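You operate a simulated robot arm through the tools that you are given. There is no shell and no other tool.

You are at the controls of a simulated two-armed robot. One attempt, no reset.

Task
Change the green seal on the blue casting for the black one.
Fine: tighten the thumbscrew first, old seal on the orange mat, brush the swarf off, purple brush back on the ledge, new seal round the port. Set down upright: purple brush. What is to be rubbed or washed off counts as gone when no trace of it is left.

The check looks at the end state, three seconds after you hand in, the way a careful person would. Anything else that was tipped, shoved, dropped, spilled or broken makes it a failure. Lids that push on must go on centred and level and be pressed home; caps that screw on are set level and turned clockwise until they are tight.

Robot
Two 7-joint arms with two-finger parallel grippers on one trunk that stands fixed in place. Base frame: the origin is at the foot of the trunk, x ahead of it, y to its left, z up; the work surface is at about z = 820. Lengths are in mm, angles in degrees, forces in N, time in s.
The left shoulder is at [41, 174, 1313], the right one opposite. With the tool pointing down near the work surface each hand reaches from about 100 to 620 mm from the base axis, measured 20 degrees to its own side. Payload 3.6 kg a hand.
Tool frame (each hand has its own): the origin (TCP) lies between the finger pads and is the grasp point; the fingertips stand 30 mm ahead of it; z points along the fingers, y is the line along which they close. Largest opening 110 mm; finger width 20, thickness 10; the body of the gripper, 48 by 112 mm, starts 55 mm behind the TCP.
Orientation is that of the tool frame in the base frame, as [roll, pitch, yaw] about the fixed x, y, z axes, in that order (R = Rz(yaw) Ry(pitch) Rx(roll)). With the fingers straight down and closing along the base's y, the tool's x points along the base's -x, its y along +y and its z along -z.

Tools
- The arms move only by the tool nudge_tool. It takes "left_commands", "right_commands" or both (then of equal length, played together; a hand with none holds still); each is a list of rows, each a list of 7 numbers: the shift along the base's x, y, z in mm, then the turn, a rotation vector about the base's x, y, z in degrees, then the gripper command, from -1 (shut) to 1 (fully open), values between in proportion. In form: [[x, y, z, wx, wy, wz, jaw], ...]. A call has 1 to 20 rows; each row shifts and turns the commanded pose from where the row before left it. A row lasts 0.2 s, in which the tool goes at most 50 mm and 8.6 degrees; a call with a longer step from one row to the next is refused whole, and so is a gripper value outside its range. Where a pose cannot be reached the arm comes as near as it can. A force on the tool above 40 N (or 10 N above the force at the start of the call, whichever is more), or a blocked arm, ends the call early, and 0.2 s more pass. Each finger travels about 153 mm/s and halts on what it meets, pressing with about 20 N; the grip force reading is that of the motor and also rises with nothing between the fingers. The clock runs only during rows and for 0.2 s after the last one: add rows that do not move to give the fingers time. It gives the time, the measured TCP pose, the force on the tool (base axes), the opening and the grip force at its end, in the units of the frame above (readings bear some noise), with the torque about the TCP (base axes, N m) and any sound that the robot's microphone picked up.
- Cameras (640 x 400 px; columns grow to the right, rows downward): "scene" is now at [104.9, 27, 1470.3]; the picture's right is [0.47, -0.88, 0.00], its down [-0.55, -0.30, -0.78] and it looks along [0.69, 0.37, -0.62] (base axes); focal length 328 px, centre (320, 200). "left" rides on the left gripper at [72, -17, -103] in its tool frame; the picture's right is [0.23, 0.97, 0.00], its down [-0.76, 0.18, -0.62] and it looks along [-0.61, 0.14, 0.78] (tool axes); focal length 222 px, centre (320, 200). "right" rides on the right gripper at [72, 17, -103] in its tool frame; the picture's right is [-0.23, 0.97, 0.00], its down [-0.76, -0.18, -0.62] and it looks along [-0.61, -0.14, 0.78] (tool axes); focal length 222 px, centre (320, 200). There is no depth. A picture from a camera that has moved, and an enlarged one, comes with that camera's place and axes in the base frame and with its lens. The place of the scene camera against the robot may be out by one fixed shift of up to 25 mm in any direction.
- snapshot(camera): a new picture of that camera. No time passes.
- slide_trunk(by): slides the trunk up (or, below 0, down) by that many mm; the arms and the scene camera ride with it, the base frame stays. It gives what a move gives, with no picture.
- aim_head(pan, tilt): turns the head with the scene camera to pan (to the left, within 86 degrees either way) and tilt (down, from -29 to 69), counted from straight ahead of the robot. It gives what a move gives.
- zoom(camera, box): a new picture of the part [left, top, right, bottom] of that camera's present view, enlarged. No time passes.
- job_done(): hands the job in; it is judged then, once.

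Places have to be worked out from the pictures, the camera data and where the tool is seen. Open the grippers and draw the arms clear of the work before you hand the job in, unless the task says otherwise.

The tools are called after ">>>" as a command line: name --argument value ..., lists and objects as JSON in quotes. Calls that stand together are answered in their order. nudge_tool: Moves the arms, as the interface text tells. Its arguments: {"type":"object","properties":{"left_commands":{"type":"array","items":{"type":"array","items":{"type":"number"}}},"right_commands":{"type":"array","items":{"type":"array","items":{"type":"number"}}}},"required":[]} The other tools are called the same way: slide_trunk (by) slides the trunk up or down; aim_head (pan, tilt) turns the head that bears the scene camera; snapshot (camera) takes a picture; zoom (camera, box) takes an enlarged picture of a part of a camera's view; job_done () hands the job in.

At the start:

```text
time: 0.0
left_tool_pos: [254.0, 385.9, 1222.6]
left_ee_rot: [179.9, 0.0, 179.9]
left_ft_force: [-0.6, -0.1, -0.1]
left_moment: [-0.03, -0.01, -0.03]
left_gripper_width: 110.1
left_gripper_force: 0.1
right_tool_pos: [411.3, 12.2, 1253.4]
right_ee_rot: [180.0, 0.0, -180.0]
right_ft_force: [-0.3, -0.3, 0.5]
right_moment: [-0.01, 0.0, 0.0]
right_gripper_width: 109.7
right_gripper_force: 0.0
trunk travel left (down, up): [-428.0, 336.0]
head pan, tilt: [28.3, 38.5]
```

scene: 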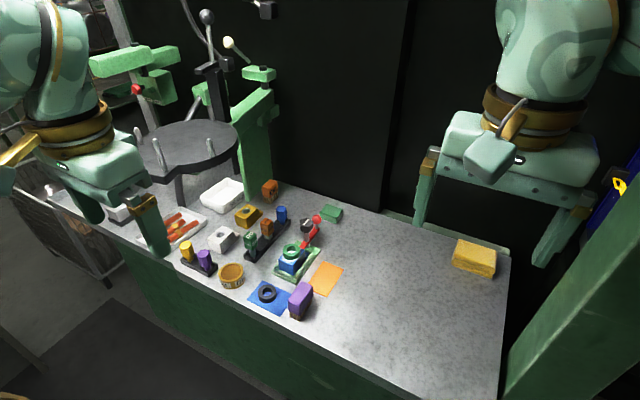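
right: 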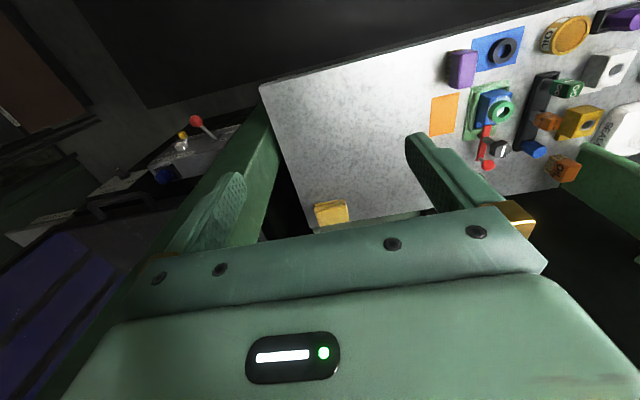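
left: 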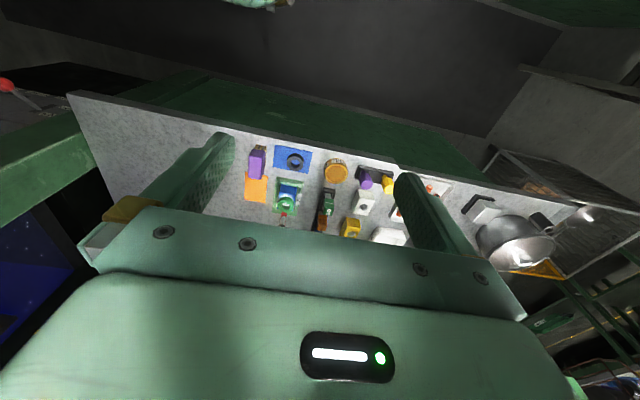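

I start by enlarging the work area in the scene view to identify the items.

>>> zoom --camera "scene" --box '[220, 180, 380, 330]'

>>> zoom --camera "scene" --box '[140, 160, 360, 330]'

>>> zoom --camera "right" --box '[400, 10, 640, 180]'

>>> zoom --camera "left" --box '[220, 120, 420, 250]'

```text
2.67 times, centred on (300, 255) of scene
camera zoom: at [104.9, 27.0, 1470.3], right [0.47, -0.88, 0.0], down [-0.55, -0.3, -0.78], along [0.69, 0.37, -0.62], focal length 874 px, centre (373, 53)
```

zoom: 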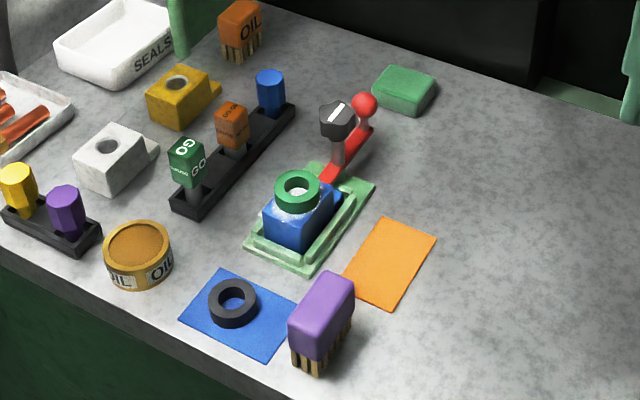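

```text
2.35 times, centred on (250, 245) of scene
camera zoom: at [104.9, 27.0, 1470.3], right [0.47, -0.88, 0.0], down [-0.55, -0.3, -0.78], along [0.69, 0.37, -0.62], focal length 771 px, centre (485, 94)
```

zoom: 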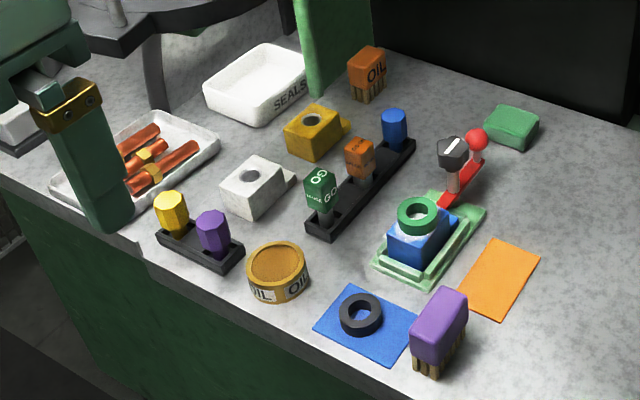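

```text
2.35 times, centred on (520, 95) of right
camera zoom: at [340.5, 29.4, 1358.3], right [0.23, 0.97, 0.0], down [0.76, -0.18, 0.62], along [0.61, -0.14, -0.78], focal length 523 px, centre (-151, 447)
```

zoom: 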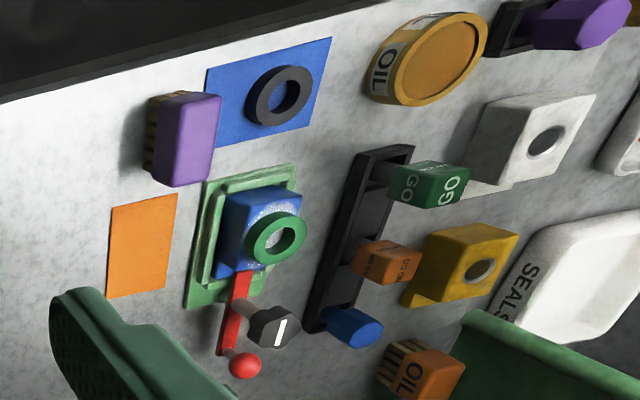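

```text
3.08 times, centred on (320, 185) of left
camera zoom: at [180.6, 368.9, 1326.4], right [-0.23, 0.97, 0.0], down [0.76, 0.18, 0.62], along [0.61, 0.14, -0.78], focal length 684 px, centre (320, 246)
```

zoom: 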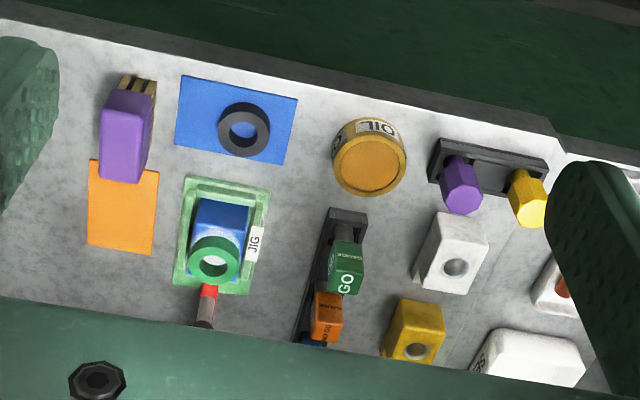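

The casting stands in a jig with a red lever and a black thumbscrew near (567, 365). I look for the ledge and inspect details next.

>>> zoom --camera "scene" --box '[380, 180, 540, 300]'

>>> zoom --camera "scene" --box '[260, 200, 340, 270]'

>>> zoom --camera "scene" --box '[240, 250, 350, 330]'

>>> zoom --camera "scene" --box '[20, 130, 220, 260]'

```text
3.33 times, centred on (460, 240) of scene
camera zoom: at [104.9, 27.0, 1470.3], right [0.47, -0.88, 0.0], down [-0.55, -0.3, -0.78], along [0.69, 0.37, -0.62], focal length 1092 px, centre (-147, 67)
```

zoom: 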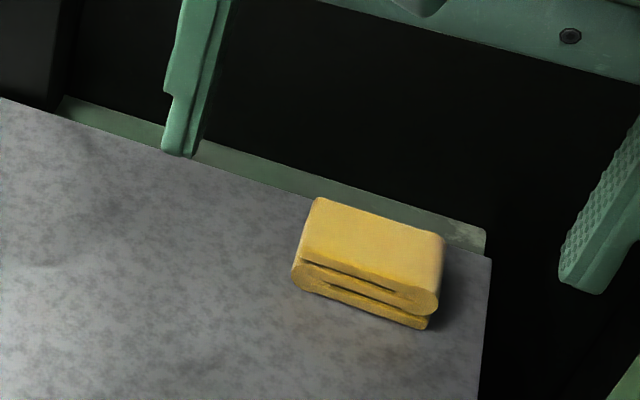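

```text
5.71 times, centred on (300, 235) of scene
camera zoom: at [104.9, 27.0, 1470.3], right [0.47, -0.88, 0.0], down [-0.55, -0.3, -0.78], along [0.69, 0.37, -0.62], focal length 1872 px, centre (434, 0)
```

zoom: 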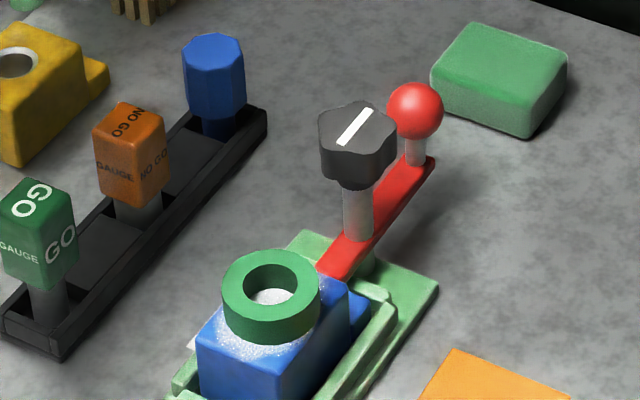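

```text
5.00 times, centred on (295, 290) of scene
camera zoom: at [104.9, 27.0, 1470.3], right [0.47, -0.88, 0.0], down [-0.55, -0.3, -0.78], along [0.69, 0.37, -0.62], focal length 1638 px, centre (445, -250)
```

zoom: 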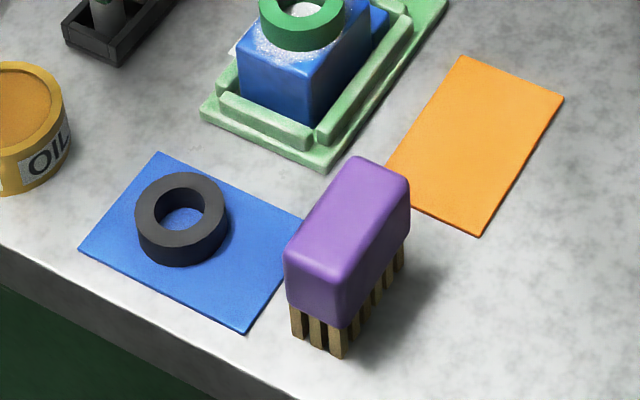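

```text
3.08 times, centred on (120, 195) of scene
camera zoom: at [104.9, 27.0, 1470.3], right [0.47, -0.88, 0.0], down [-0.55, -0.3, -0.78], along [0.69, 0.37, -0.62], focal length 1008 px, centre (935, 215)
```

zoom: 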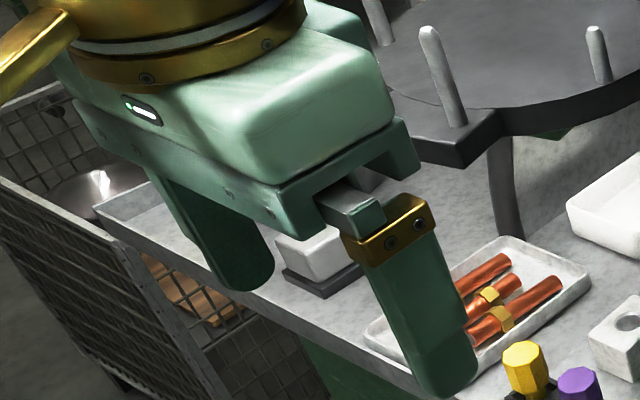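

The green strip behind the bench and the surroundings need a look, so I turn the head to survey for a ledge.

>>> aim_head --pan 0 --tilt 45

>>> snapshot --camera "scene"

>>> aim_head --pan 60 --tilt 40

>>> snapshot --camera "scene"

>>> aim_head --pan 28 --tilt 10

>>> snapshot --camera "scene"

```text
time: 0.9
left_tool_pos: [254.0, 384.8, 1222.9]
left_ee_rot: [-180.0, 0.0, 179.9]
left_ft_force: [0.3, -0.6, -0.1]
left_moment: [-0.01, -0.03, 0.0]
left_gripper_width: 110.2
left_gripper_force: 0.0
right_tool_pos: [411.3, 11.5, 1253.6]
right_ee_rot: [-180.0, -0.1, -180.0]
right_ft_force: [-0.3, -0.3, -0.8]
right_moment: [0.01, -0.02, -0.02]
right_gripper_width: 109.8
right_gripper_force: 0.0
trunk travel left (down, up): [-428.0, 336.0]
head pan, tilt: [0.0, 45.0]
```

```text
taken
camera scene: at [110.5, -13.7, 1460.9], right [0.0, -1.0, 0.0], down [-0.71, 0.0, -0.71], along [0.71, 0.0, -0.71], focal length 328 px, centre (320, 200)
```

scene: 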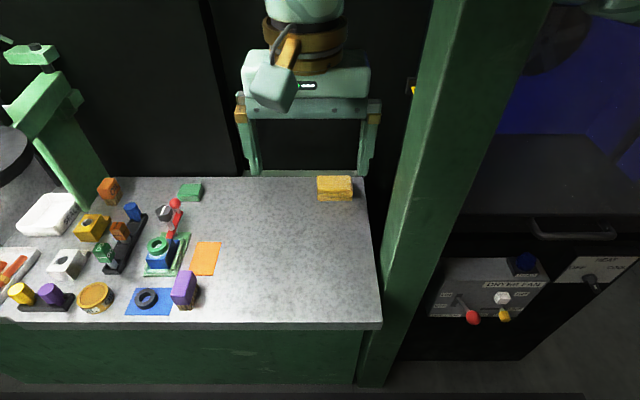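

```text
time: 2.2
left_tool_pos: [253.6, 385.6, 1222.9]
left_ee_rot: [-179.9, 0.0, 179.8]
left_ft_force: [0.2, -0.9, -0.6]
left_moment: [-0.02, 0.01, 0.03]
left_gripper_width: 110.0
left_gripper_force: 0.1
right_tool_pos: [411.3, 11.8, 1253.9]
right_ee_rot: [180.0, -0.1, 180.0]
right_ft_force: [0.4, -0.7, 1.0]
right_moment: [0.0, -0.04, 0.0]
right_gripper_width: 110.0
right_gripper_force: 0.0
trunk travel left (down, up): [-428.0, 336.0]
head pan, tilt: [60.0, 40.0]
```

```text
taken
camera scene: at [71.8, 59.8, 1468.2], right [0.87, -0.5, 0.0], down [-0.32, -0.56, -0.77], along [0.38, 0.66, -0.64], focal length 328 px, centre (320, 200)
```

scene: 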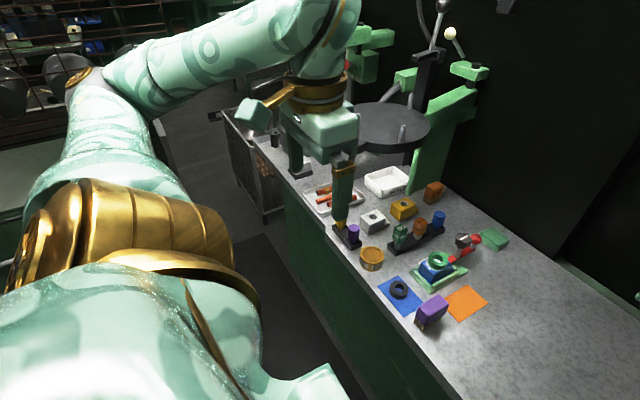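

```text
time: 3.2
left_tool_pos: [254.7, 385.5, 1223.1]
left_ee_rot: [179.9, 0.0, 179.9]
left_ft_force: [0.3, 0.2, -0.1]
left_moment: [-0.01, -0.01, 0.02]
left_gripper_width: 110.0
left_gripper_force: 0.1
right_tool_pos: [410.8, 12.1, 1253.9]
right_ee_rot: [180.0, -0.1, 180.0]
right_ft_force: [0.6, -0.3, 0.0]
right_moment: [0.03, -0.02, -0.01]
right_gripper_width: 109.8
right_gripper_force: 0.1
trunk travel left (down, up): [-428.0, 336.0]
head pan, tilt: [28.0, 10.0]
```

```text
taken
camera scene: at [111.3, 30.0, 1515.8], right [0.47, -0.88, 0.0], down [-0.15, -0.08, -0.98], along [0.87, 0.46, -0.17], focal length 328 px, centre (320, 200)
```

scene: 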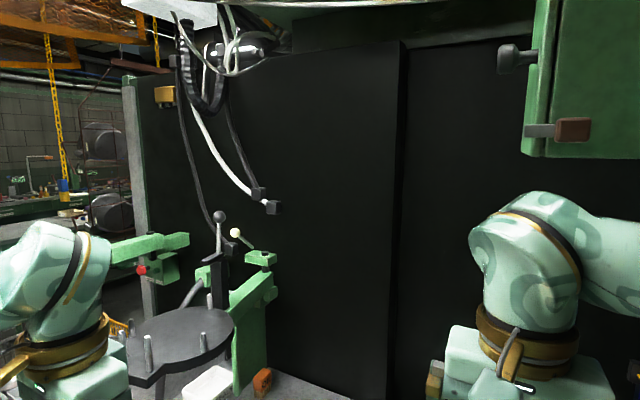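

The grey slab along the machine is the only ledge-like surface, and the brush now stands on it. I lower the trunk for better reach, then aim the head at the work.

>>> slide_trunk --by -150

>>> aim_head --pan 33 --tilt 38

>>> snapshot --camera "scene"

>>> snapshot --camera "left"

>>> snapshot --camera "right"

```text
time: 5.0
left_tool_pos: [258.4, 385.8, 1067.6]
left_ee_rot: [-179.9, -1.0, 179.9]
left_ft_force: [0.1, 0.7, 1.1]
left_moment: [0.01, -0.01, -0.01]
left_gripper_width: 109.8
left_gripper_force: 0.0
right_tool_pos: [410.0, 12.7, 1104.7]
right_ee_rot: [-180.0, 0.0, -180.0]
right_ft_force: [0.6, 0.0, 0.0]
right_moment: [0.03, -0.03, -0.02]
right_gripper_width: 109.9
right_gripper_force: 0.1
trunk travel left (down, up): [-278.0, 486.0]
head pan, tilt: [28.0, 10.0]
```

```text
time: 5.9
left_tool_pos: [259.6, 386.4, 1067.7]
left_ee_rot: [-179.9, -1.0, 179.9]
left_ft_force: [0.4, 0.0, 0.2]
left_moment: [0.0, 0.02, 0.01]
left_gripper_width: 110.1
left_gripper_force: 0.1
right_tool_pos: [411.5, 11.3, 1103.7]
right_ee_rot: [180.0, -0.1, -180.0]
right_ft_force: [0.6, 0.5, 0.6]
right_moment: [-0.03, 0.03, 0.01]
right_gripper_width: 110.1
right_gripper_force: 0.1
trunk travel left (down, up): [-278.0, 486.0]
head pan, tilt: [33.0, 38.0]
```

```text
taken
camera scene: at [153.0, 33.2, 1319.0], right [0.54, -0.84, 0.0], down [-0.52, -0.34, -0.79], along [0.66, 0.43, -0.62], focal length 328 px, centre (320, 200)
```

scene: 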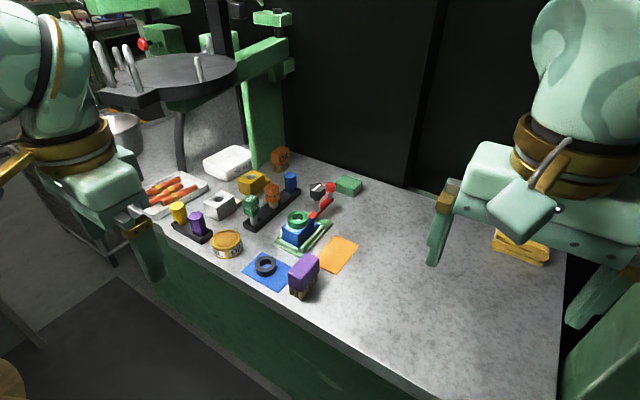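

```text
taken
camera left: at [188.3, 369.0, 1172.3], right [-0.23, 0.97, 0.0], down [0.77, 0.18, 0.61], along [0.59, 0.14, -0.79], focal length 222 px, centre (320, 200)
```

left: 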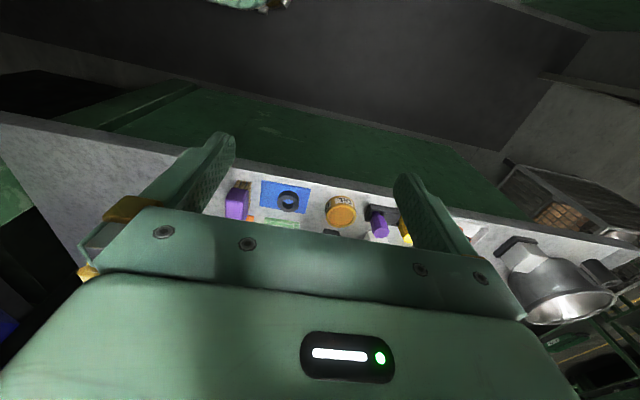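

```text
taken
camera right: at [340.5, 29.4, 1208.2], right [0.23, 0.97, 0.0], down [0.76, -0.18, 0.62], along [0.61, -0.14, -0.78], focal length 222 px, centre (320, 200)
```

right: 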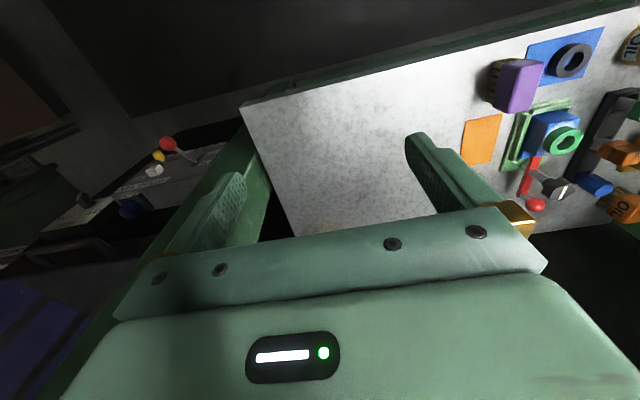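

The work is visible now; I move the left hand forward over the work area to get a close view from the hand camera.

>>> nudge_tool --left_commands '[[40, -5, 0, 0, 0, 0, 1], [40, -5, 0, 0, 0, 0, 1], [40, -5, 0, 0, 0, 0, 1], [40, -5, 0, 0, 0, 0, 1], [0, 0, 0, 0, 0, 0, 1]]'

>>> snapshot --camera "left"

>>> snapshot --camera "scene"

```text
time: 7.1
left_tool_pos: [418.9, 366.5, 1068.8]
left_ee_rot: [-179.8, -0.8, -180.0]
left_ft_force: [0.3, -0.6, -0.7]
left_moment: [0.0, -0.03, -0.01]
left_gripper_width: 110.1
left_gripper_force: 0.0
right_tool_pos: [410.9, 13.8, 1104.4]
right_ee_rot: [180.0, 0.0, -180.0]
right_ft_force: [-0.1, -0.7, 0.1]
right_moment: [-0.02, 0.01, 0.04]
right_gripper_width: 110.1
right_gripper_force: 0.1
trunk travel left (down, up): [-278.0, 486.0]
head pan, tilt: [33.0, 38.0]
```

```text
taken
camera left: at [346.7, 349.5, 1173.1], right [-0.23, 0.97, 0.0], down [0.77, 0.18, 0.61], along [0.59, 0.14, -0.79], focal length 222 px, centre (320, 200)
```

left: 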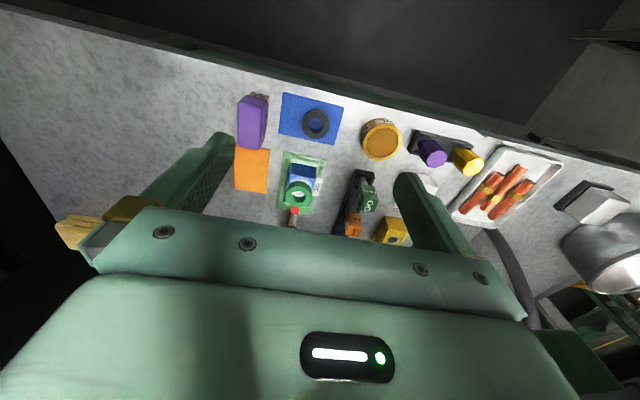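

```text
taken
camera scene: at [152.6, 33.9, 1319.0], right [0.55, -0.84, 0.0], down [-0.52, -0.34, -0.79], along [0.66, 0.43, -0.62], focal length 328 px, centre (320, 200)
```

scene: 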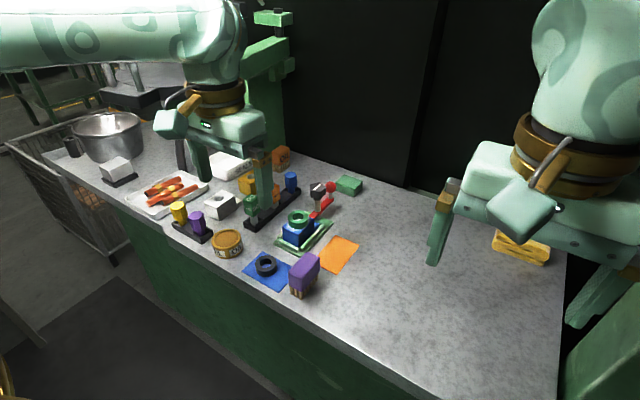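

The hand camera now sees the whole area. I enlarge it to measure the positions.

>>> zoom --camera "left" --box '[220, 85, 380, 185]'

>>> zoom --camera "left" --box '[220, 140, 380, 240]'

>>> zoom --camera "scene" --box '[230, 160, 380, 300]'

```text
4.00 times, centred on (300, 135) of left
camera zoom: at [346.7, 349.5, 1173.1], right [-0.23, 0.97, 0.0], down [0.77, 0.18, 0.61], along [0.59, 0.14, -0.79], focal length 888 px, centre (400, 460)
```

zoom: 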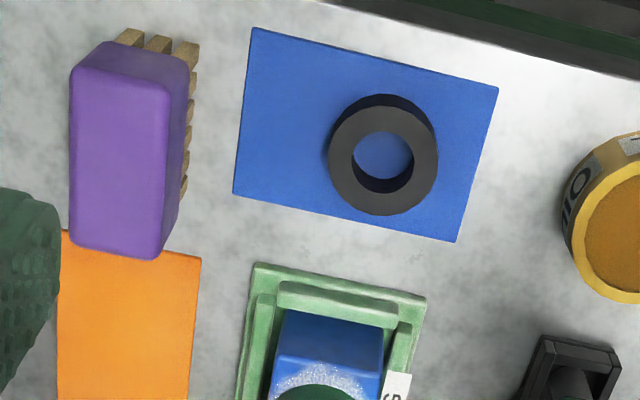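

```text
4.00 times, centred on (300, 190) of left
camera zoom: at [346.7, 349.5, 1173.1], right [-0.23, 0.97, 0.0], down [0.77, 0.18, 0.61], along [0.59, 0.14, -0.79], focal length 888 px, centre (400, 240)
```

zoom: 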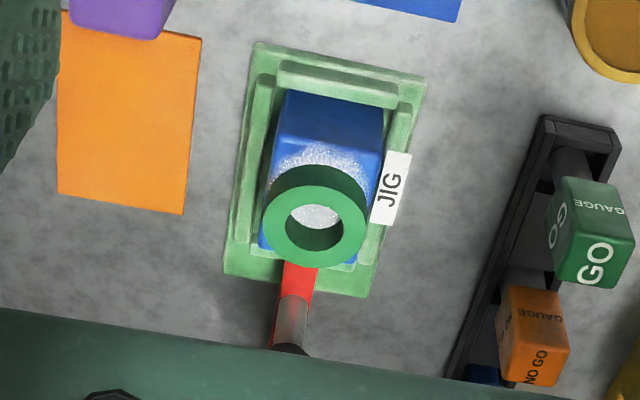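

```text
2.86 times, centred on (305, 230) of scene
camera zoom: at [152.6, 33.9, 1319.0], right [0.55, -0.84, 0.0], down [-0.52, -0.34, -0.79], along [0.66, 0.43, -0.62], focal length 936 px, centre (363, 114)
```

zoom: 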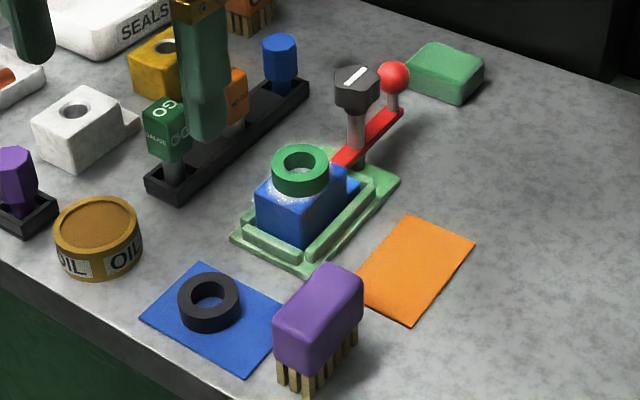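

The green seal is near (566, 366, ~880), OD about 41 mm, and the black seal near (458, 370). The thumbscrew is behind, about x≈640, so I move further forward to test reach and view it.

>>> nudge_tool --left_commands '[[35, 0, 0, 0, -0.8, 0, 1], [35, 0, 0, 0, 0, 0, 1], [35, 0, 0, 0, 0, 0, 1], [35, 0, -20, 0, 0, 0, 1], [0, 0, 0, 0, 0, 0, 1]]'

>>> snapshot --camera "left"

>>> snapshot --camera "scene"

```text
time: 8.3
left_tool_pos: [560.2, 366.4, 1047.3]
left_ee_rot: [-179.9, -0.2, 179.9]
left_ft_force: [0.1, 0.3, 0.0]
left_moment: [0.02, 0.02, -0.03]
left_gripper_width: 109.9
left_gripper_force: 0.1
right_tool_pos: [410.5, 12.1, 1104.6]
right_ee_rot: [180.0, 0.0, -179.9]
right_ft_force: [-0.6, -0.4, -0.4]
right_moment: [0.01, -0.01, -0.01]
right_gripper_width: 110.0
right_gripper_force: 0.1
trunk travel left (down, up): [-278.0, 486.0]
head pan, tilt: [33.0, 38.0]
```

```text
taken
camera left: at [487.3, 350.2, 1151.5], right [-0.23, 0.97, 0.0], down [0.76, 0.18, 0.62], along [0.61, 0.14, -0.78], focal length 222 px, centre (320, 200)
```

left: 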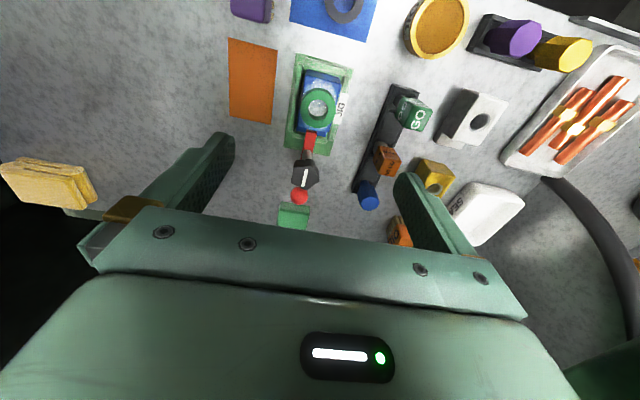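

```text
taken
camera scene: at [152.1, 33.1, 1319.2], right [0.54, -0.84, 0.0], down [-0.52, -0.34, -0.79], along [0.66, 0.43, -0.62], focal length 328 px, centre (320, 200)
```

scene: 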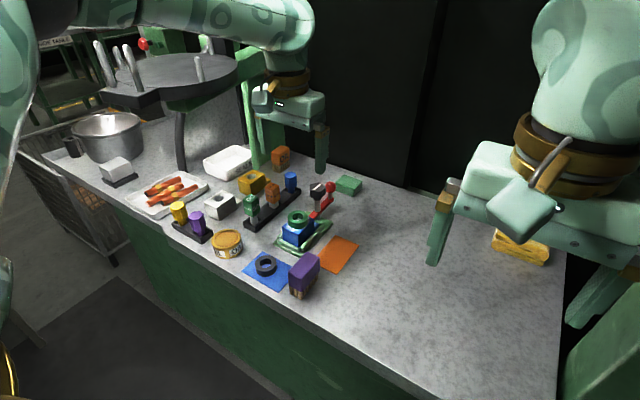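

>>> zoom --camera "left" --box '[250, 50, 390, 137.5]'

>>> zoom --camera "left" --box '[250, 125, 390, 212.5]'

```text
4.57 times, centred on (320, 94) of left
camera zoom: at [487.3, 350.2, 1151.5], right [-0.23, 0.97, 0.0], down [0.76, 0.18, 0.62], along [0.61, 0.14, -0.78], focal length 1015 px, centre (320, 686)
```

zoom: 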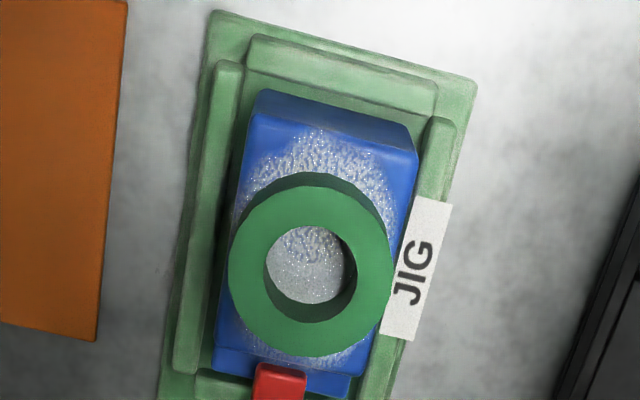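

```text
4.57 times, centred on (320, 169) of left
camera zoom: at [487.3, 350.2, 1151.5], right [-0.23, 0.97, 0.0], down [0.76, 0.18, 0.62], along [0.61, 0.14, -0.78], focal length 1015 px, centre (320, 343)
```

zoom: 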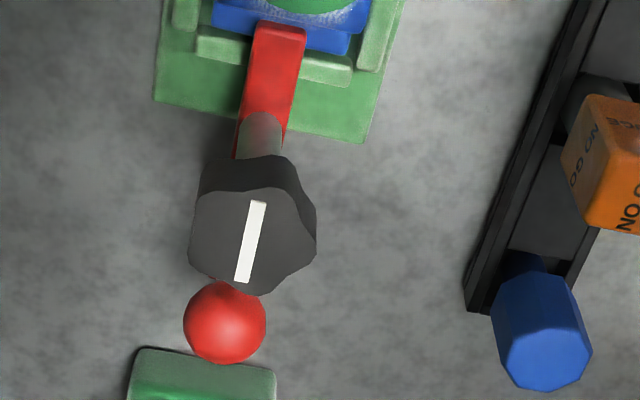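

The knob sits near (640, 365, top ~918) with the ball of the lever around x≈690. I move above the knob with a narrower opening and check reach and alignment.

>>> nudge_tool --left_commands '[[27, 0, -10, 0, 0, 0, 0.3], [27, -0.5, -20, 0, 0, 0, 0.2], [26, -0.5, -32, 0, 0, 0, 0.1], [0, 0, 0, 0, 0, 0, 0.1], [0, 0, 0, 0, 0, 0, 0.1]]'

>>> snapshot --camera "left"

>>> zoom --camera "left" --box '[230, 90, 390, 240]'

>>> zoom --camera "scene" --box '[220, 120, 380, 270]'

```text
time: 9.5
left_tool_pos: [636.4, 365.8, 986.6]
left_ee_rot: [-179.8, -0.2, -180.0]
left_ft_force: [1.1, 0.1, 0.2]
left_moment: [-0.01, -0.02, 0.01]
left_gripper_width: 60.7
left_gripper_force: 0.1
left hand out of reach, approached as far as the arm can: row 3
right_tool_pos: [412.5, 11.8, 1104.4]
right_ee_rot: [-179.9, -0.1, -179.9]
right_ft_force: [0.4, -0.1, 0.1]
right_moment: [0.01, 0.01, 0.0]
right_gripper_width: 110.0
right_gripper_force: 0.1
trunk travel left (down, up): [-278.0, 486.0]
head pan, tilt: [33.0, 38.0]
```

```text
taken
camera left: at [564.1, 349.5, 1090.5], right [-0.23, 0.97, 0.0], down [0.76, 0.18, 0.62], along [0.6, 0.14, -0.78], focal length 222 px, centre (320, 200)
```

left: 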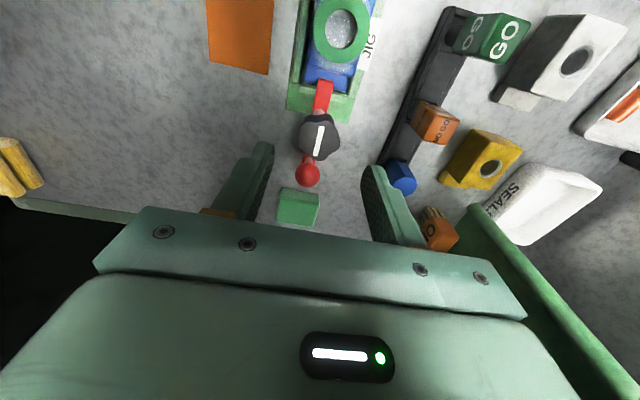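

```text
2.67 times, centred on (310, 165) of left
camera zoom: at [564.1, 349.5, 1090.5], right [-0.23, 0.97, 0.0], down [0.76, 0.18, 0.62], along [0.6, 0.14, -0.78], focal length 592 px, centre (347, 293)
```

zoom: 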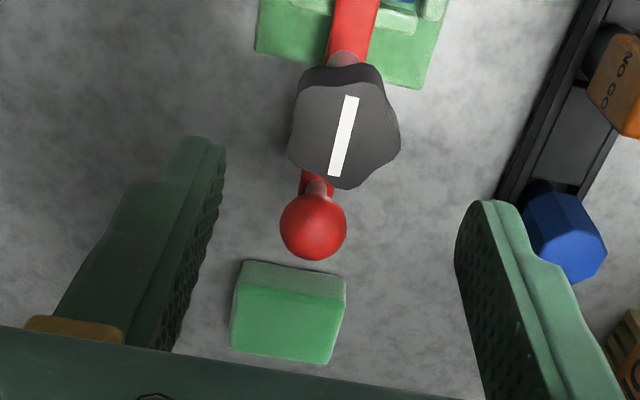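

```text
2.67 times, centred on (300, 195) of scene
camera zoom: at [153.8, 33.3, 1318.8], right [0.54, -0.84, 0.0], down [-0.52, -0.34, -0.79], along [0.66, 0.43, -0.62], focal length 874 px, centre (373, 213)
```

zoom: 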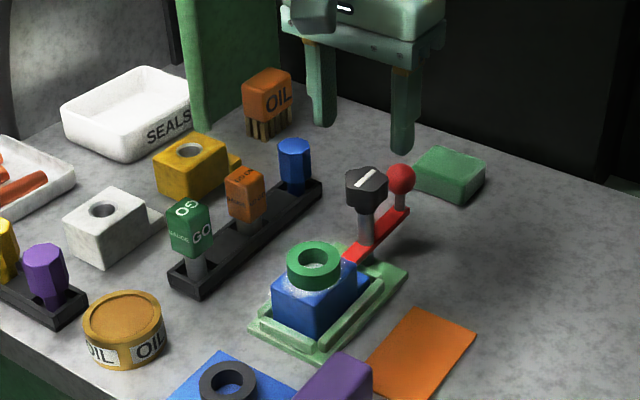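

The straight-down reach ends at x≈636, just short of the knob centre (639, 365.5, 916). I tilt the tool 3° outward to gain reach, and pre-rotate it counterclockwise about its own axis so there is clockwise travel.

>>> nudge_tool --left_commands '[[0, 0, 0, 0.9, -2.85, 0, 0.1], [0, 0, 0, -0.42, -0.14, 8.49, 0.1], [0, 0, 0, -0.42, -0.14, 8.49, 0.1], [0, 0, 0, -0.42, -0.14, 8.49, 0.1], [0, 0, 0, -0.42, -0.14, 8.49, 0.1], [0, 0, 0, -0.42, -0.14, 8.49, 0.1], [0, 0, 0, -0.42, -0.14, 8.49, 0.1], [0, 0, 0, -0.42, -0.14, 8.49, 0.1], [0, 0, 0, 0, 0, 0, 0.1]]'

>>> snapshot --camera "left"

>>> zoom --camera "scene" --box '[220, 100, 380, 250]'

```text
time: 11.5
left_tool_pos: [636.7, 364.3, 985.8]
left_ee_rot: [-178.0, 2.0, -120.4]
left_ft_force: [-0.5, 0.3, -0.2]
left_moment: [-0.03, -0.03, 0.04]
left_gripper_width: 60.4
left_gripper_force: 0.0
right_tool_pos: [411.2, 12.8, 1103.9]
right_ee_rot: [180.0, -0.1, 180.0]
right_ft_force: [0.3, 0.0, 0.2]
right_moment: [0.02, -0.02, -0.01]
right_gripper_width: 109.9
right_gripper_force: 0.1
trunk travel left (down, up): [-278.0, 486.0]
head pan, tilt: [33.0, 38.0]
```

```text
taken
camera left: at [608.7, 292.7, 1087.7], right [-0.95, 0.3, -0.04], down [0.2, 0.74, 0.64], along [0.22, 0.6, -0.76], focal length 222 px, centre (320, 200)
```

left: 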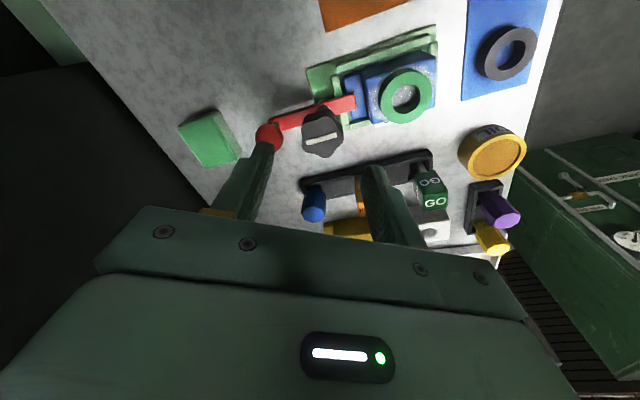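

```text
2.67 times, centred on (300, 175) of scene
camera zoom: at [153.2, 33.1, 1318.9], right [0.54, -0.84, 0.0], down [-0.52, -0.34, -0.79], along [0.66, 0.43, -0.62], focal length 874 px, centre (373, 267)
```

zoom: 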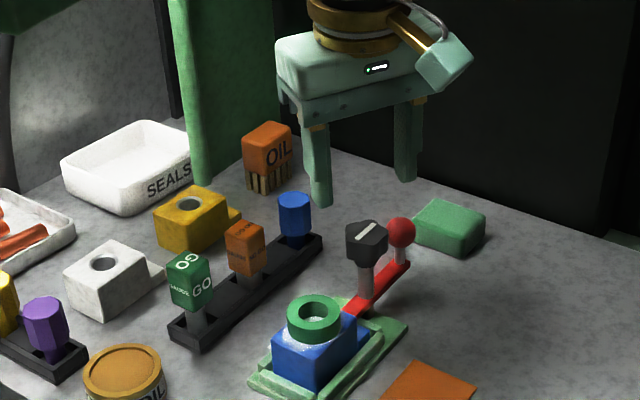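

Knob confirmed near (638, 365, top 916). I narrow the jaws to ~48 mm and come down to just above the knob, then check.

>>> nudge_tool --left_commands '[[1, 1, -10, 0, 0, 0, -0.12], [0, 0, -14, 0, 0, 0, -0.12], [0, 0, -10, 0, 0, 0, -0.12], [0, 0, 0, 0, 0, 0, -0.12]]'

>>> zoom --camera "left" --box '[200, 80, 440, 230]'

>>> zoom --camera "scene" --box '[270, 140, 370, 220]'

```text
time: 12.5
left_tool_pos: [639.4, 366.7, 953.6]
left_ee_rot: [-178.1, 2.1, -120.4]
left_ft_force: [0.2, -0.3, 0.3]
left_moment: [-0.03, 0.02, 0.01]
left_gripper_width: 48.3
left_gripper_force: 0.0
right_tool_pos: [410.7, 12.2, 1104.8]
right_ee_rot: [180.0, -0.1, -180.0]
right_ft_force: [0.1, -0.2, -0.7]
right_moment: [0.0, -0.03, 0.02]
right_gripper_width: 110.0
right_gripper_force: 0.0
trunk travel left (down, up): [-278.0, 486.0]
head pan, tilt: [33.0, 38.0]
```

```text
2.67 times, centred on (320, 155) of left
camera zoom: at [610.4, 294.5, 1054.4], right [-0.95, 0.3, -0.04], down [0.2, 0.74, 0.64], along [0.22, 0.6, -0.76], focal length 592 px, centre (320, 320)
```

zoom: 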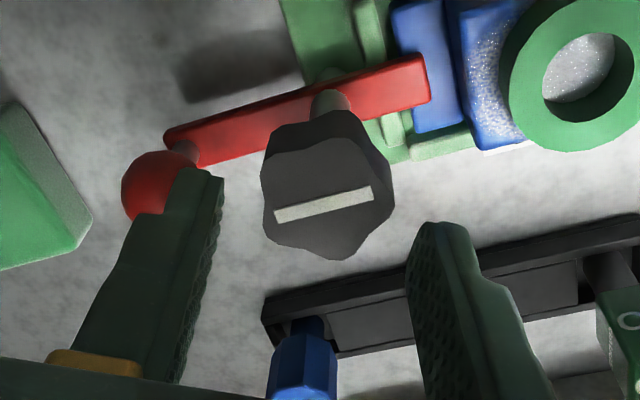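

```text
5.00 times, centred on (320, 180) of scene
camera zoom: at [153.2, 33.1, 1319.0], right [0.54, -0.84, 0.0], down [-0.52, -0.34, -0.79], along [0.66, 0.43, -0.62], focal length 1638 px, centre (320, 300)
```

zoom: 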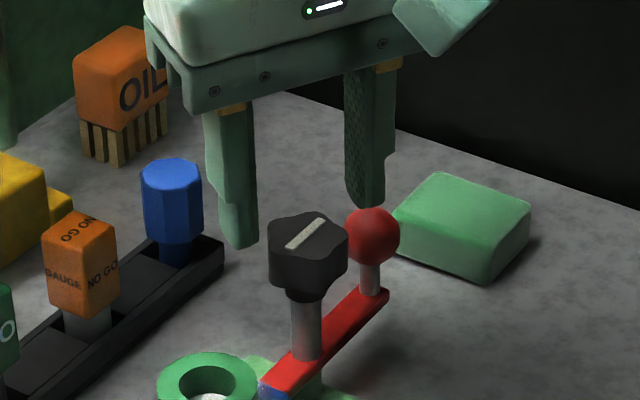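

The knob is centred between the fingertips. I descend ~28 mm around it and close gently.

>>> nudge_tool --left_commands '[[-0.5, -0.5, -14, 0, 0, 0, -0.12], [-0.5, -0.5, -13, 0, 0, 0, -0.12], [0, 0, 0, 0, 0, 0, -0.12], [0, 0, 0, 0, 0, 0, -0.5], [0, 0, 0, 0, 0, 0, -0.6], [0, 0, 0, 0, 0, 0, -0.6]]'

>>> zoom --camera "left" --box '[200, 80, 440, 230]'

>>> zoom --camera "scene" --box '[270, 140, 370, 220]'

```text
time: 13.9
left_tool_pos: [635.2, 360.8, 927.2]
left_ee_rot: [-177.8, 2.0, -120.6]
left_ft_force: [18.9, -23.8, -2.8]
left_moment: [0.12, -0.09, -0.15]
left_gripper_width: 34.8
left_gripper_force: 45.3
left hand out of reach, approached as far as the arm can: row 2
right_tool_pos: [413.9, 10.8, 1102.9]
right_ee_rot: [179.9, -0.2, -179.9]
right_ft_force: [0.2, 0.2, -0.3]
right_moment: [0.03, 0.01, 0.01]
right_gripper_width: 110.0
right_gripper_force: 0.1
trunk travel left (down, up): [-278.0, 486.0]
head pan, tilt: [33.0, 38.0]
```

```text
2.67 times, centred on (320, 155) of left
camera zoom: at [607.2, 289.2, 1028.7], right [-0.95, 0.3, -0.04], down [0.2, 0.74, 0.64], along [0.23, 0.6, -0.77], focal length 592 px, centre (320, 320)
```

zoom: 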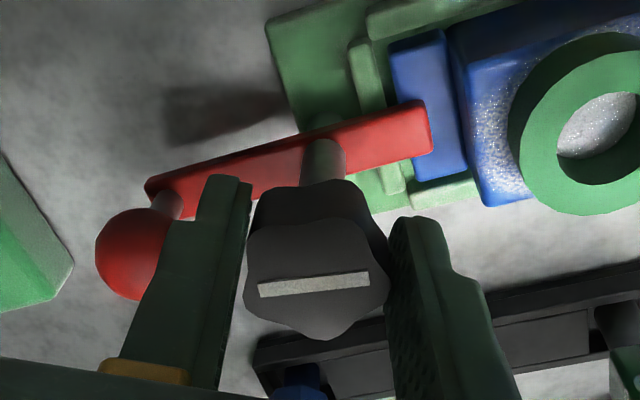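

```text
5.00 times, centred on (320, 180) of scene
camera zoom: at [156.5, 29.6, 1318.6], right [0.54, -0.84, 0.0], down [-0.52, -0.33, -0.79], along [0.66, 0.43, -0.62], focal length 1638 px, centre (320, 300)
```

zoom: 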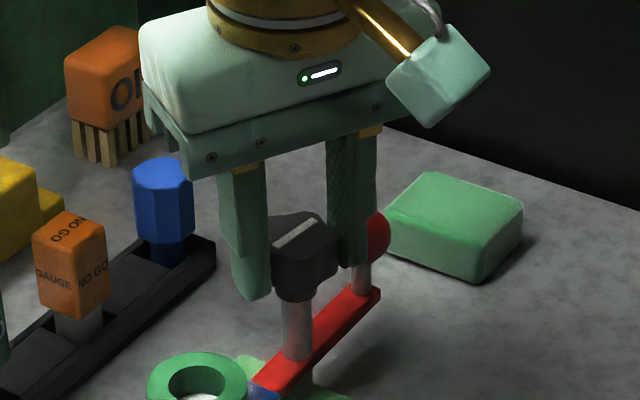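

Closing pressed the hand sideways (30 N) and the arm is at its reach limit here. I open, lift clear, and will lower the trunk for more reach before gripping.

>>> nudge_tool --left_commands '[[0, 0, 0, 0, 0, 0, -0.3], [0, 0, 0, 0, 0, 0, -0.12], [0, 0, 0, 0, 0, 0, -0.12]]'

>>> zoom --camera "left" --box '[200, 80, 440, 230]'

```text
time: 14.7
left_tool_pos: [631.6, 366.1, 928.0]
left_ee_rot: [-177.9, 2.1, -120.6]
left_ft_force: [0.0, 0.1, 0.3]
left_moment: [0.01, 0.0, 0.01]
left_gripper_width: 48.4
left_gripper_force: 0.1
right_tool_pos: [411.1, 11.9, 1104.7]
right_ee_rot: [180.0, -0.1, -180.0]
right_ft_force: [0.1, -0.6, 1.2]
right_moment: [0.0, 0.0, 0.0]
right_gripper_width: 109.7
right_gripper_force: 0.0
trunk travel left (down, up): [-278.0, 486.0]
head pan, tilt: [33.0, 38.0]
```

```text
2.67 times, centred on (320, 155) of left
camera zoom: at [603.9, 293.0, 1028.7], right [-0.95, 0.3, -0.04], down [0.2, 0.74, 0.64], along [0.23, 0.61, -0.76], focal length 592 px, centre (320, 320)
```

zoom: 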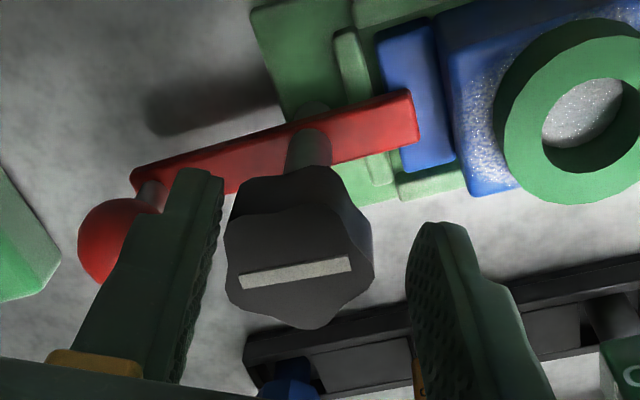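

Unloaded, the hand stops 6 mm short, so it is purely the reach limit. I lift clear of the knob, back off, raise, and then lower the trunk by 130 mm.

>>> nudge_tool --left_commands '[[0, 0, 20, 0, 0, 0, -0.12], [0, 0, 30, 0, 0, 0, -0.12], [-20, 0, 30, 0, 0, 0, -0.12], [-20, 0, 40, 0, 0, 0, -0.12], [0, 0, 40, 0, 0, 0, -0.12], [0, 0, 25, 0, 0, 0, -0.12], [0, 0, 0, 0, 0, 0, -0.12]]'

>>> slide_trunk --by -130

>>> aim_head --pan 35 --tilt 32

>>> snapshot --camera "scene"

>>> snapshot --camera "left"

```text
time: 16.3
left_tool_pos: [594.4, 364.0, 1111.7]
left_ee_rot: [-178.0, 1.9, -120.5]
left_ft_force: [-0.7, -0.4, 0.3]
left_moment: [-0.02, 0.02, 0.0]
left_gripper_width: 48.4
left_gripper_force: 0.0
right_tool_pos: [412.9, 12.3, 1105.5]
right_ee_rot: [-179.9, -0.1, -179.9]
right_ft_force: [-0.4, 0.9, -0.4]
right_moment: [0.03, -0.01, 0.0]
right_gripper_width: 110.1
right_gripper_force: 0.1
trunk travel left (down, up): [-278.0, 486.0]
head pan, tilt: [33.0, 38.0]
```

```text
time: 17.9
left_tool_pos: [592.4, 365.2, 981.5]
left_ee_rot: [-177.9, 2.1, -120.5]
left_ft_force: [-0.9, -0.1, 0.1]
left_moment: [0.02, -0.01, 0.04]
left_gripper_width: 48.3
left_gripper_force: 0.1
right_tool_pos: [410.9, 11.2, 975.6]
right_ee_rot: [180.0, 0.0, -180.0]
right_ft_force: [-0.5, -0.6, 0.6]
right_moment: [0.03, -0.01, 0.0]
right_gripper_width: 110.0
right_gripper_force: 0.1
trunk travel left (down, up): [-148.0, 616.0]
head pan, tilt: [33.0, 38.0]
```

```text
time: 18.5
left_tool_pos: [593.8, 364.6, 981.2]
left_ee_rot: [-178.0, 2.0, -120.6]
left_ft_force: [0.2, -0.2, 0.3]
left_moment: [-0.03, 0.02, -0.03]
left_gripper_width: 48.5
left_gripper_force: 0.0
right_tool_pos: [411.6, 12.0, 974.7]
right_ee_rot: [-180.0, -0.1, -180.0]
right_ft_force: [-0.3, 0.7, 0.1]
right_moment: [-0.02, -0.01, 0.04]
right_gripper_width: 109.9
right_gripper_force: 0.1
trunk travel left (down, up): [-148.0, 616.0]
head pan, tilt: [35.0, 32.0]
```

```text
taken
camera scene: at [222.5, 37.5, 1192.6], right [0.57, -0.82, 0.0], down [-0.44, -0.3, -0.85], along [0.69, 0.49, -0.53], focal length 328 px, centre (320, 200)
```

scene: 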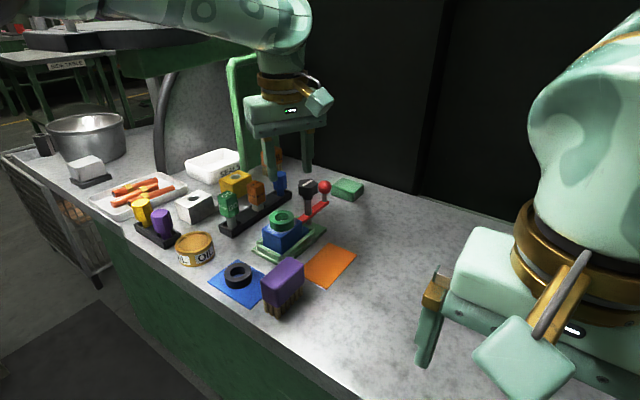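

```text
taken
camera left: at [564.8, 293.1, 1082.1], right [-0.95, 0.3, -0.04], down [0.2, 0.74, 0.64], along [0.22, 0.6, -0.76], focal length 222 px, centre (320, 200)
```

left: 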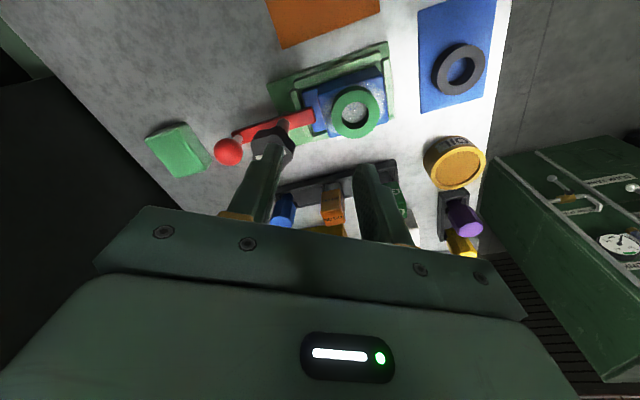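

The trunk lean gives more forward reach now. I move over the knob again, still high, and check alignment.

>>> nudge_tool --left_commands '[[22, 0.3, 0, 0, 0, 0, -0.12], [21.5, 0.3, 0, 0, 0, 0, -0.12], [0, 0, -14, 0, 0, 0, -0.12], [0, 0, -10, 0, 0, 0, -0.12], [0, 0, 0, 0, 0, 0, -0.12]]'

>>> zoom --camera "left" --box '[200, 80, 440, 230]'

>>> zoom --camera "scene" --box '[250, 120, 390, 240]'

```text
time: 19.7
left_tool_pos: [636.8, 365.5, 956.4]
left_ee_rot: [-178.0, 2.1, -120.5]
left_ft_force: [0.2, -0.4, 0.6]
left_moment: [0.01, 0.01, 0.0]
left_gripper_width: 48.6
left_gripper_force: 0.0
right_tool_pos: [411.9, 12.7, 974.3]
right_ee_rot: [180.0, -0.1, 179.9]
right_ft_force: [0.7, 0.0, -1.0]
right_moment: [0.01, 0.02, 0.0]
right_gripper_width: 110.0
right_gripper_force: 0.0
trunk travel left (down, up): [-148.0, 616.0]
head pan, tilt: [35.0, 32.0]
```

```text
2.67 times, centred on (320, 155) of left
camera zoom: at [609.2, 293.8, 1058.3], right [-0.95, 0.3, -0.04], down [0.2, 0.74, 0.64], along [0.22, 0.6, -0.76], focal length 592 px, centre (320, 320)
```

zoom: 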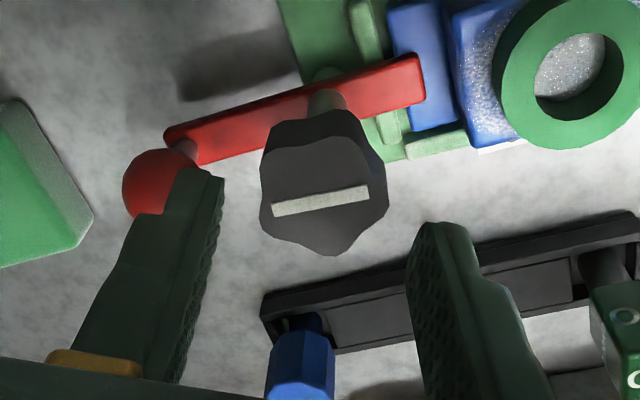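

```text
3.33 times, centred on (320, 180) of scene
camera zoom: at [222.3, 37.4, 1192.7], right [0.57, -0.82, 0.0], down [-0.43, -0.3, -0.85], along [0.69, 0.49, -0.53], focal length 1092 px, centre (320, 267)
```

zoom: 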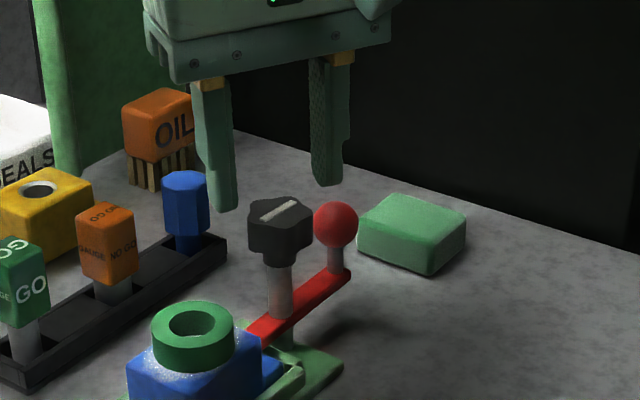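

Reach is good now and the knob is centred. I descend and close.

>>> nudge_tool --left_commands '[[0.3, 0, -15, 0, 0, 0, -0.12], [0.3, 0, -14, 0, 0, 0, -0.12], [0, 0, 0, 0, 0, 0, -0.12], [0, 0, 0, 0, 0, 0, -0.3], [0, 0, 0, 0, 0, 0, -0.45], [0, 0, 0, 0, 0, 0, -0.5], [0, 0, 0, 0, 0, 0, -0.5]]'

>>> zoom --camera "left" --box '[200, 80, 440, 230]'

```text
time: 21.3
left_tool_pos: [637.7, 365.8, 927.8]
left_ee_rot: [-178.0, 2.2, -120.6]
left_ft_force: [1.7, -2.2, -0.9]
left_moment: [0.28, 0.64, -0.02]
left_gripper_width: 35.3
left_gripper_force: 45.1
right_tool_pos: [413.0, 12.2, 974.3]
right_ee_rot: [-180.0, -0.1, 179.9]
right_ft_force: [0.6, 1.5, 0.1]
right_moment: [0.01, -0.03, 0.01]
right_gripper_width: 109.8
right_gripper_force: 0.1
trunk travel left (down, up): [-148.0, 616.0]
head pan, tilt: [35.0, 32.0]
```

```text
2.67 times, centred on (320, 155) of left
camera zoom: at [609.7, 292.7, 1029.5], right [-0.95, 0.3, -0.04], down [0.2, 0.74, 0.64], along [0.22, 0.6, -0.76], focal length 592 px, centre (320, 320)
```

zoom: 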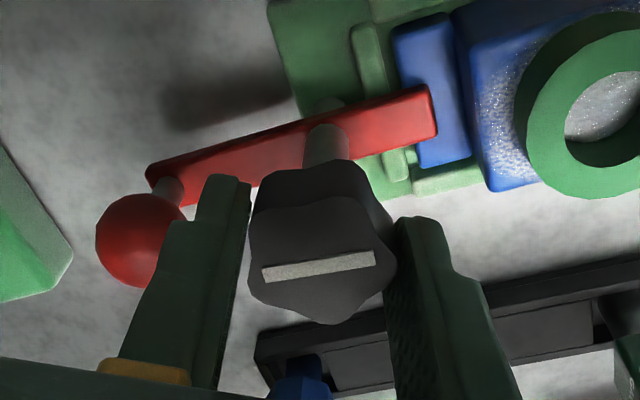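

Gripped with little side load. I turn clockwise in steps about the tool axis, watching the torque.

>>> nudge_tool --left_commands '[[0, 0, 0, 0.21, 0.07, -4.25, -0.5], [0, 0, 0, 0.42, 0.14, -8.49, -0.5], [0, 0, 0, 0.42, 0.14, -8.49, -0.5], [0, 0, 0, 0.42, 0.14, -8.49, -0.5], [0, 0, 0, 0, 0, 0, -0.5]]'

>>> zoom --camera "left" --box '[200, 80, 440, 230]'

>>> zoom --camera "scene" --box '[250, 120, 390, 240]'

```text
time: 22.5
left_tool_pos: [638.4, 365.2, 928.2]
left_ee_rot: [-179.4, 2.8, -150.3]
left_ft_force: [7.9, -3.9, 5.7]
left_moment: [0.01, 0.11, 0.0]
left_gripper_width: 35.0
left_gripper_force: 44.8
right_tool_pos: [411.5, 12.3, 974.2]
right_ee_rot: [-179.9, 0.0, 180.0]
right_ft_force: [-0.6, 0.0, -0.4]
right_moment: [0.01, 0.01, -0.01]
right_gripper_width: 110.0
right_gripper_force: 0.0
trunk travel left (down, up): [-148.0, 616.0]
head pan, tilt: [35.0, 32.0]
```

```text
2.67 times, centred on (320, 155) of left
camera zoom: at [577.4, 313.2, 1028.1], right [-0.68, 0.74, -0.02], down [0.54, 0.52, 0.66], along [0.49, 0.43, -0.75], focal length 592 px, centre (320, 320)
```

zoom: 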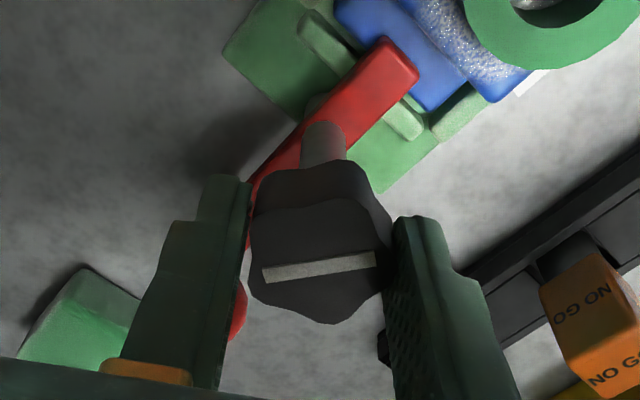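

```text
3.33 times, centred on (320, 180) of scene
camera zoom: at [222.9, 36.7, 1192.6], right [0.57, -0.82, 0.0], down [-0.44, -0.3, -0.85], along [0.69, 0.49, -0.53], focal length 1092 px, centre (320, 267)
```

zoom: 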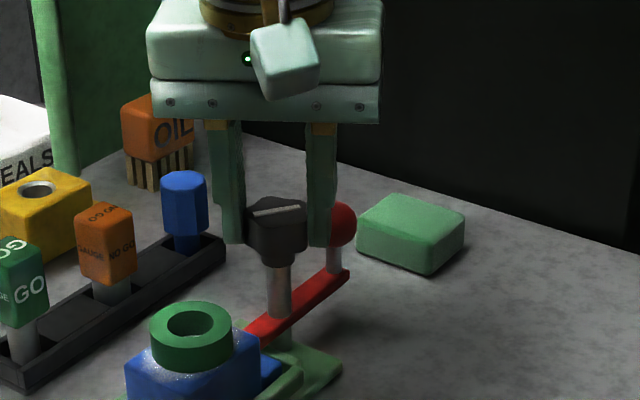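

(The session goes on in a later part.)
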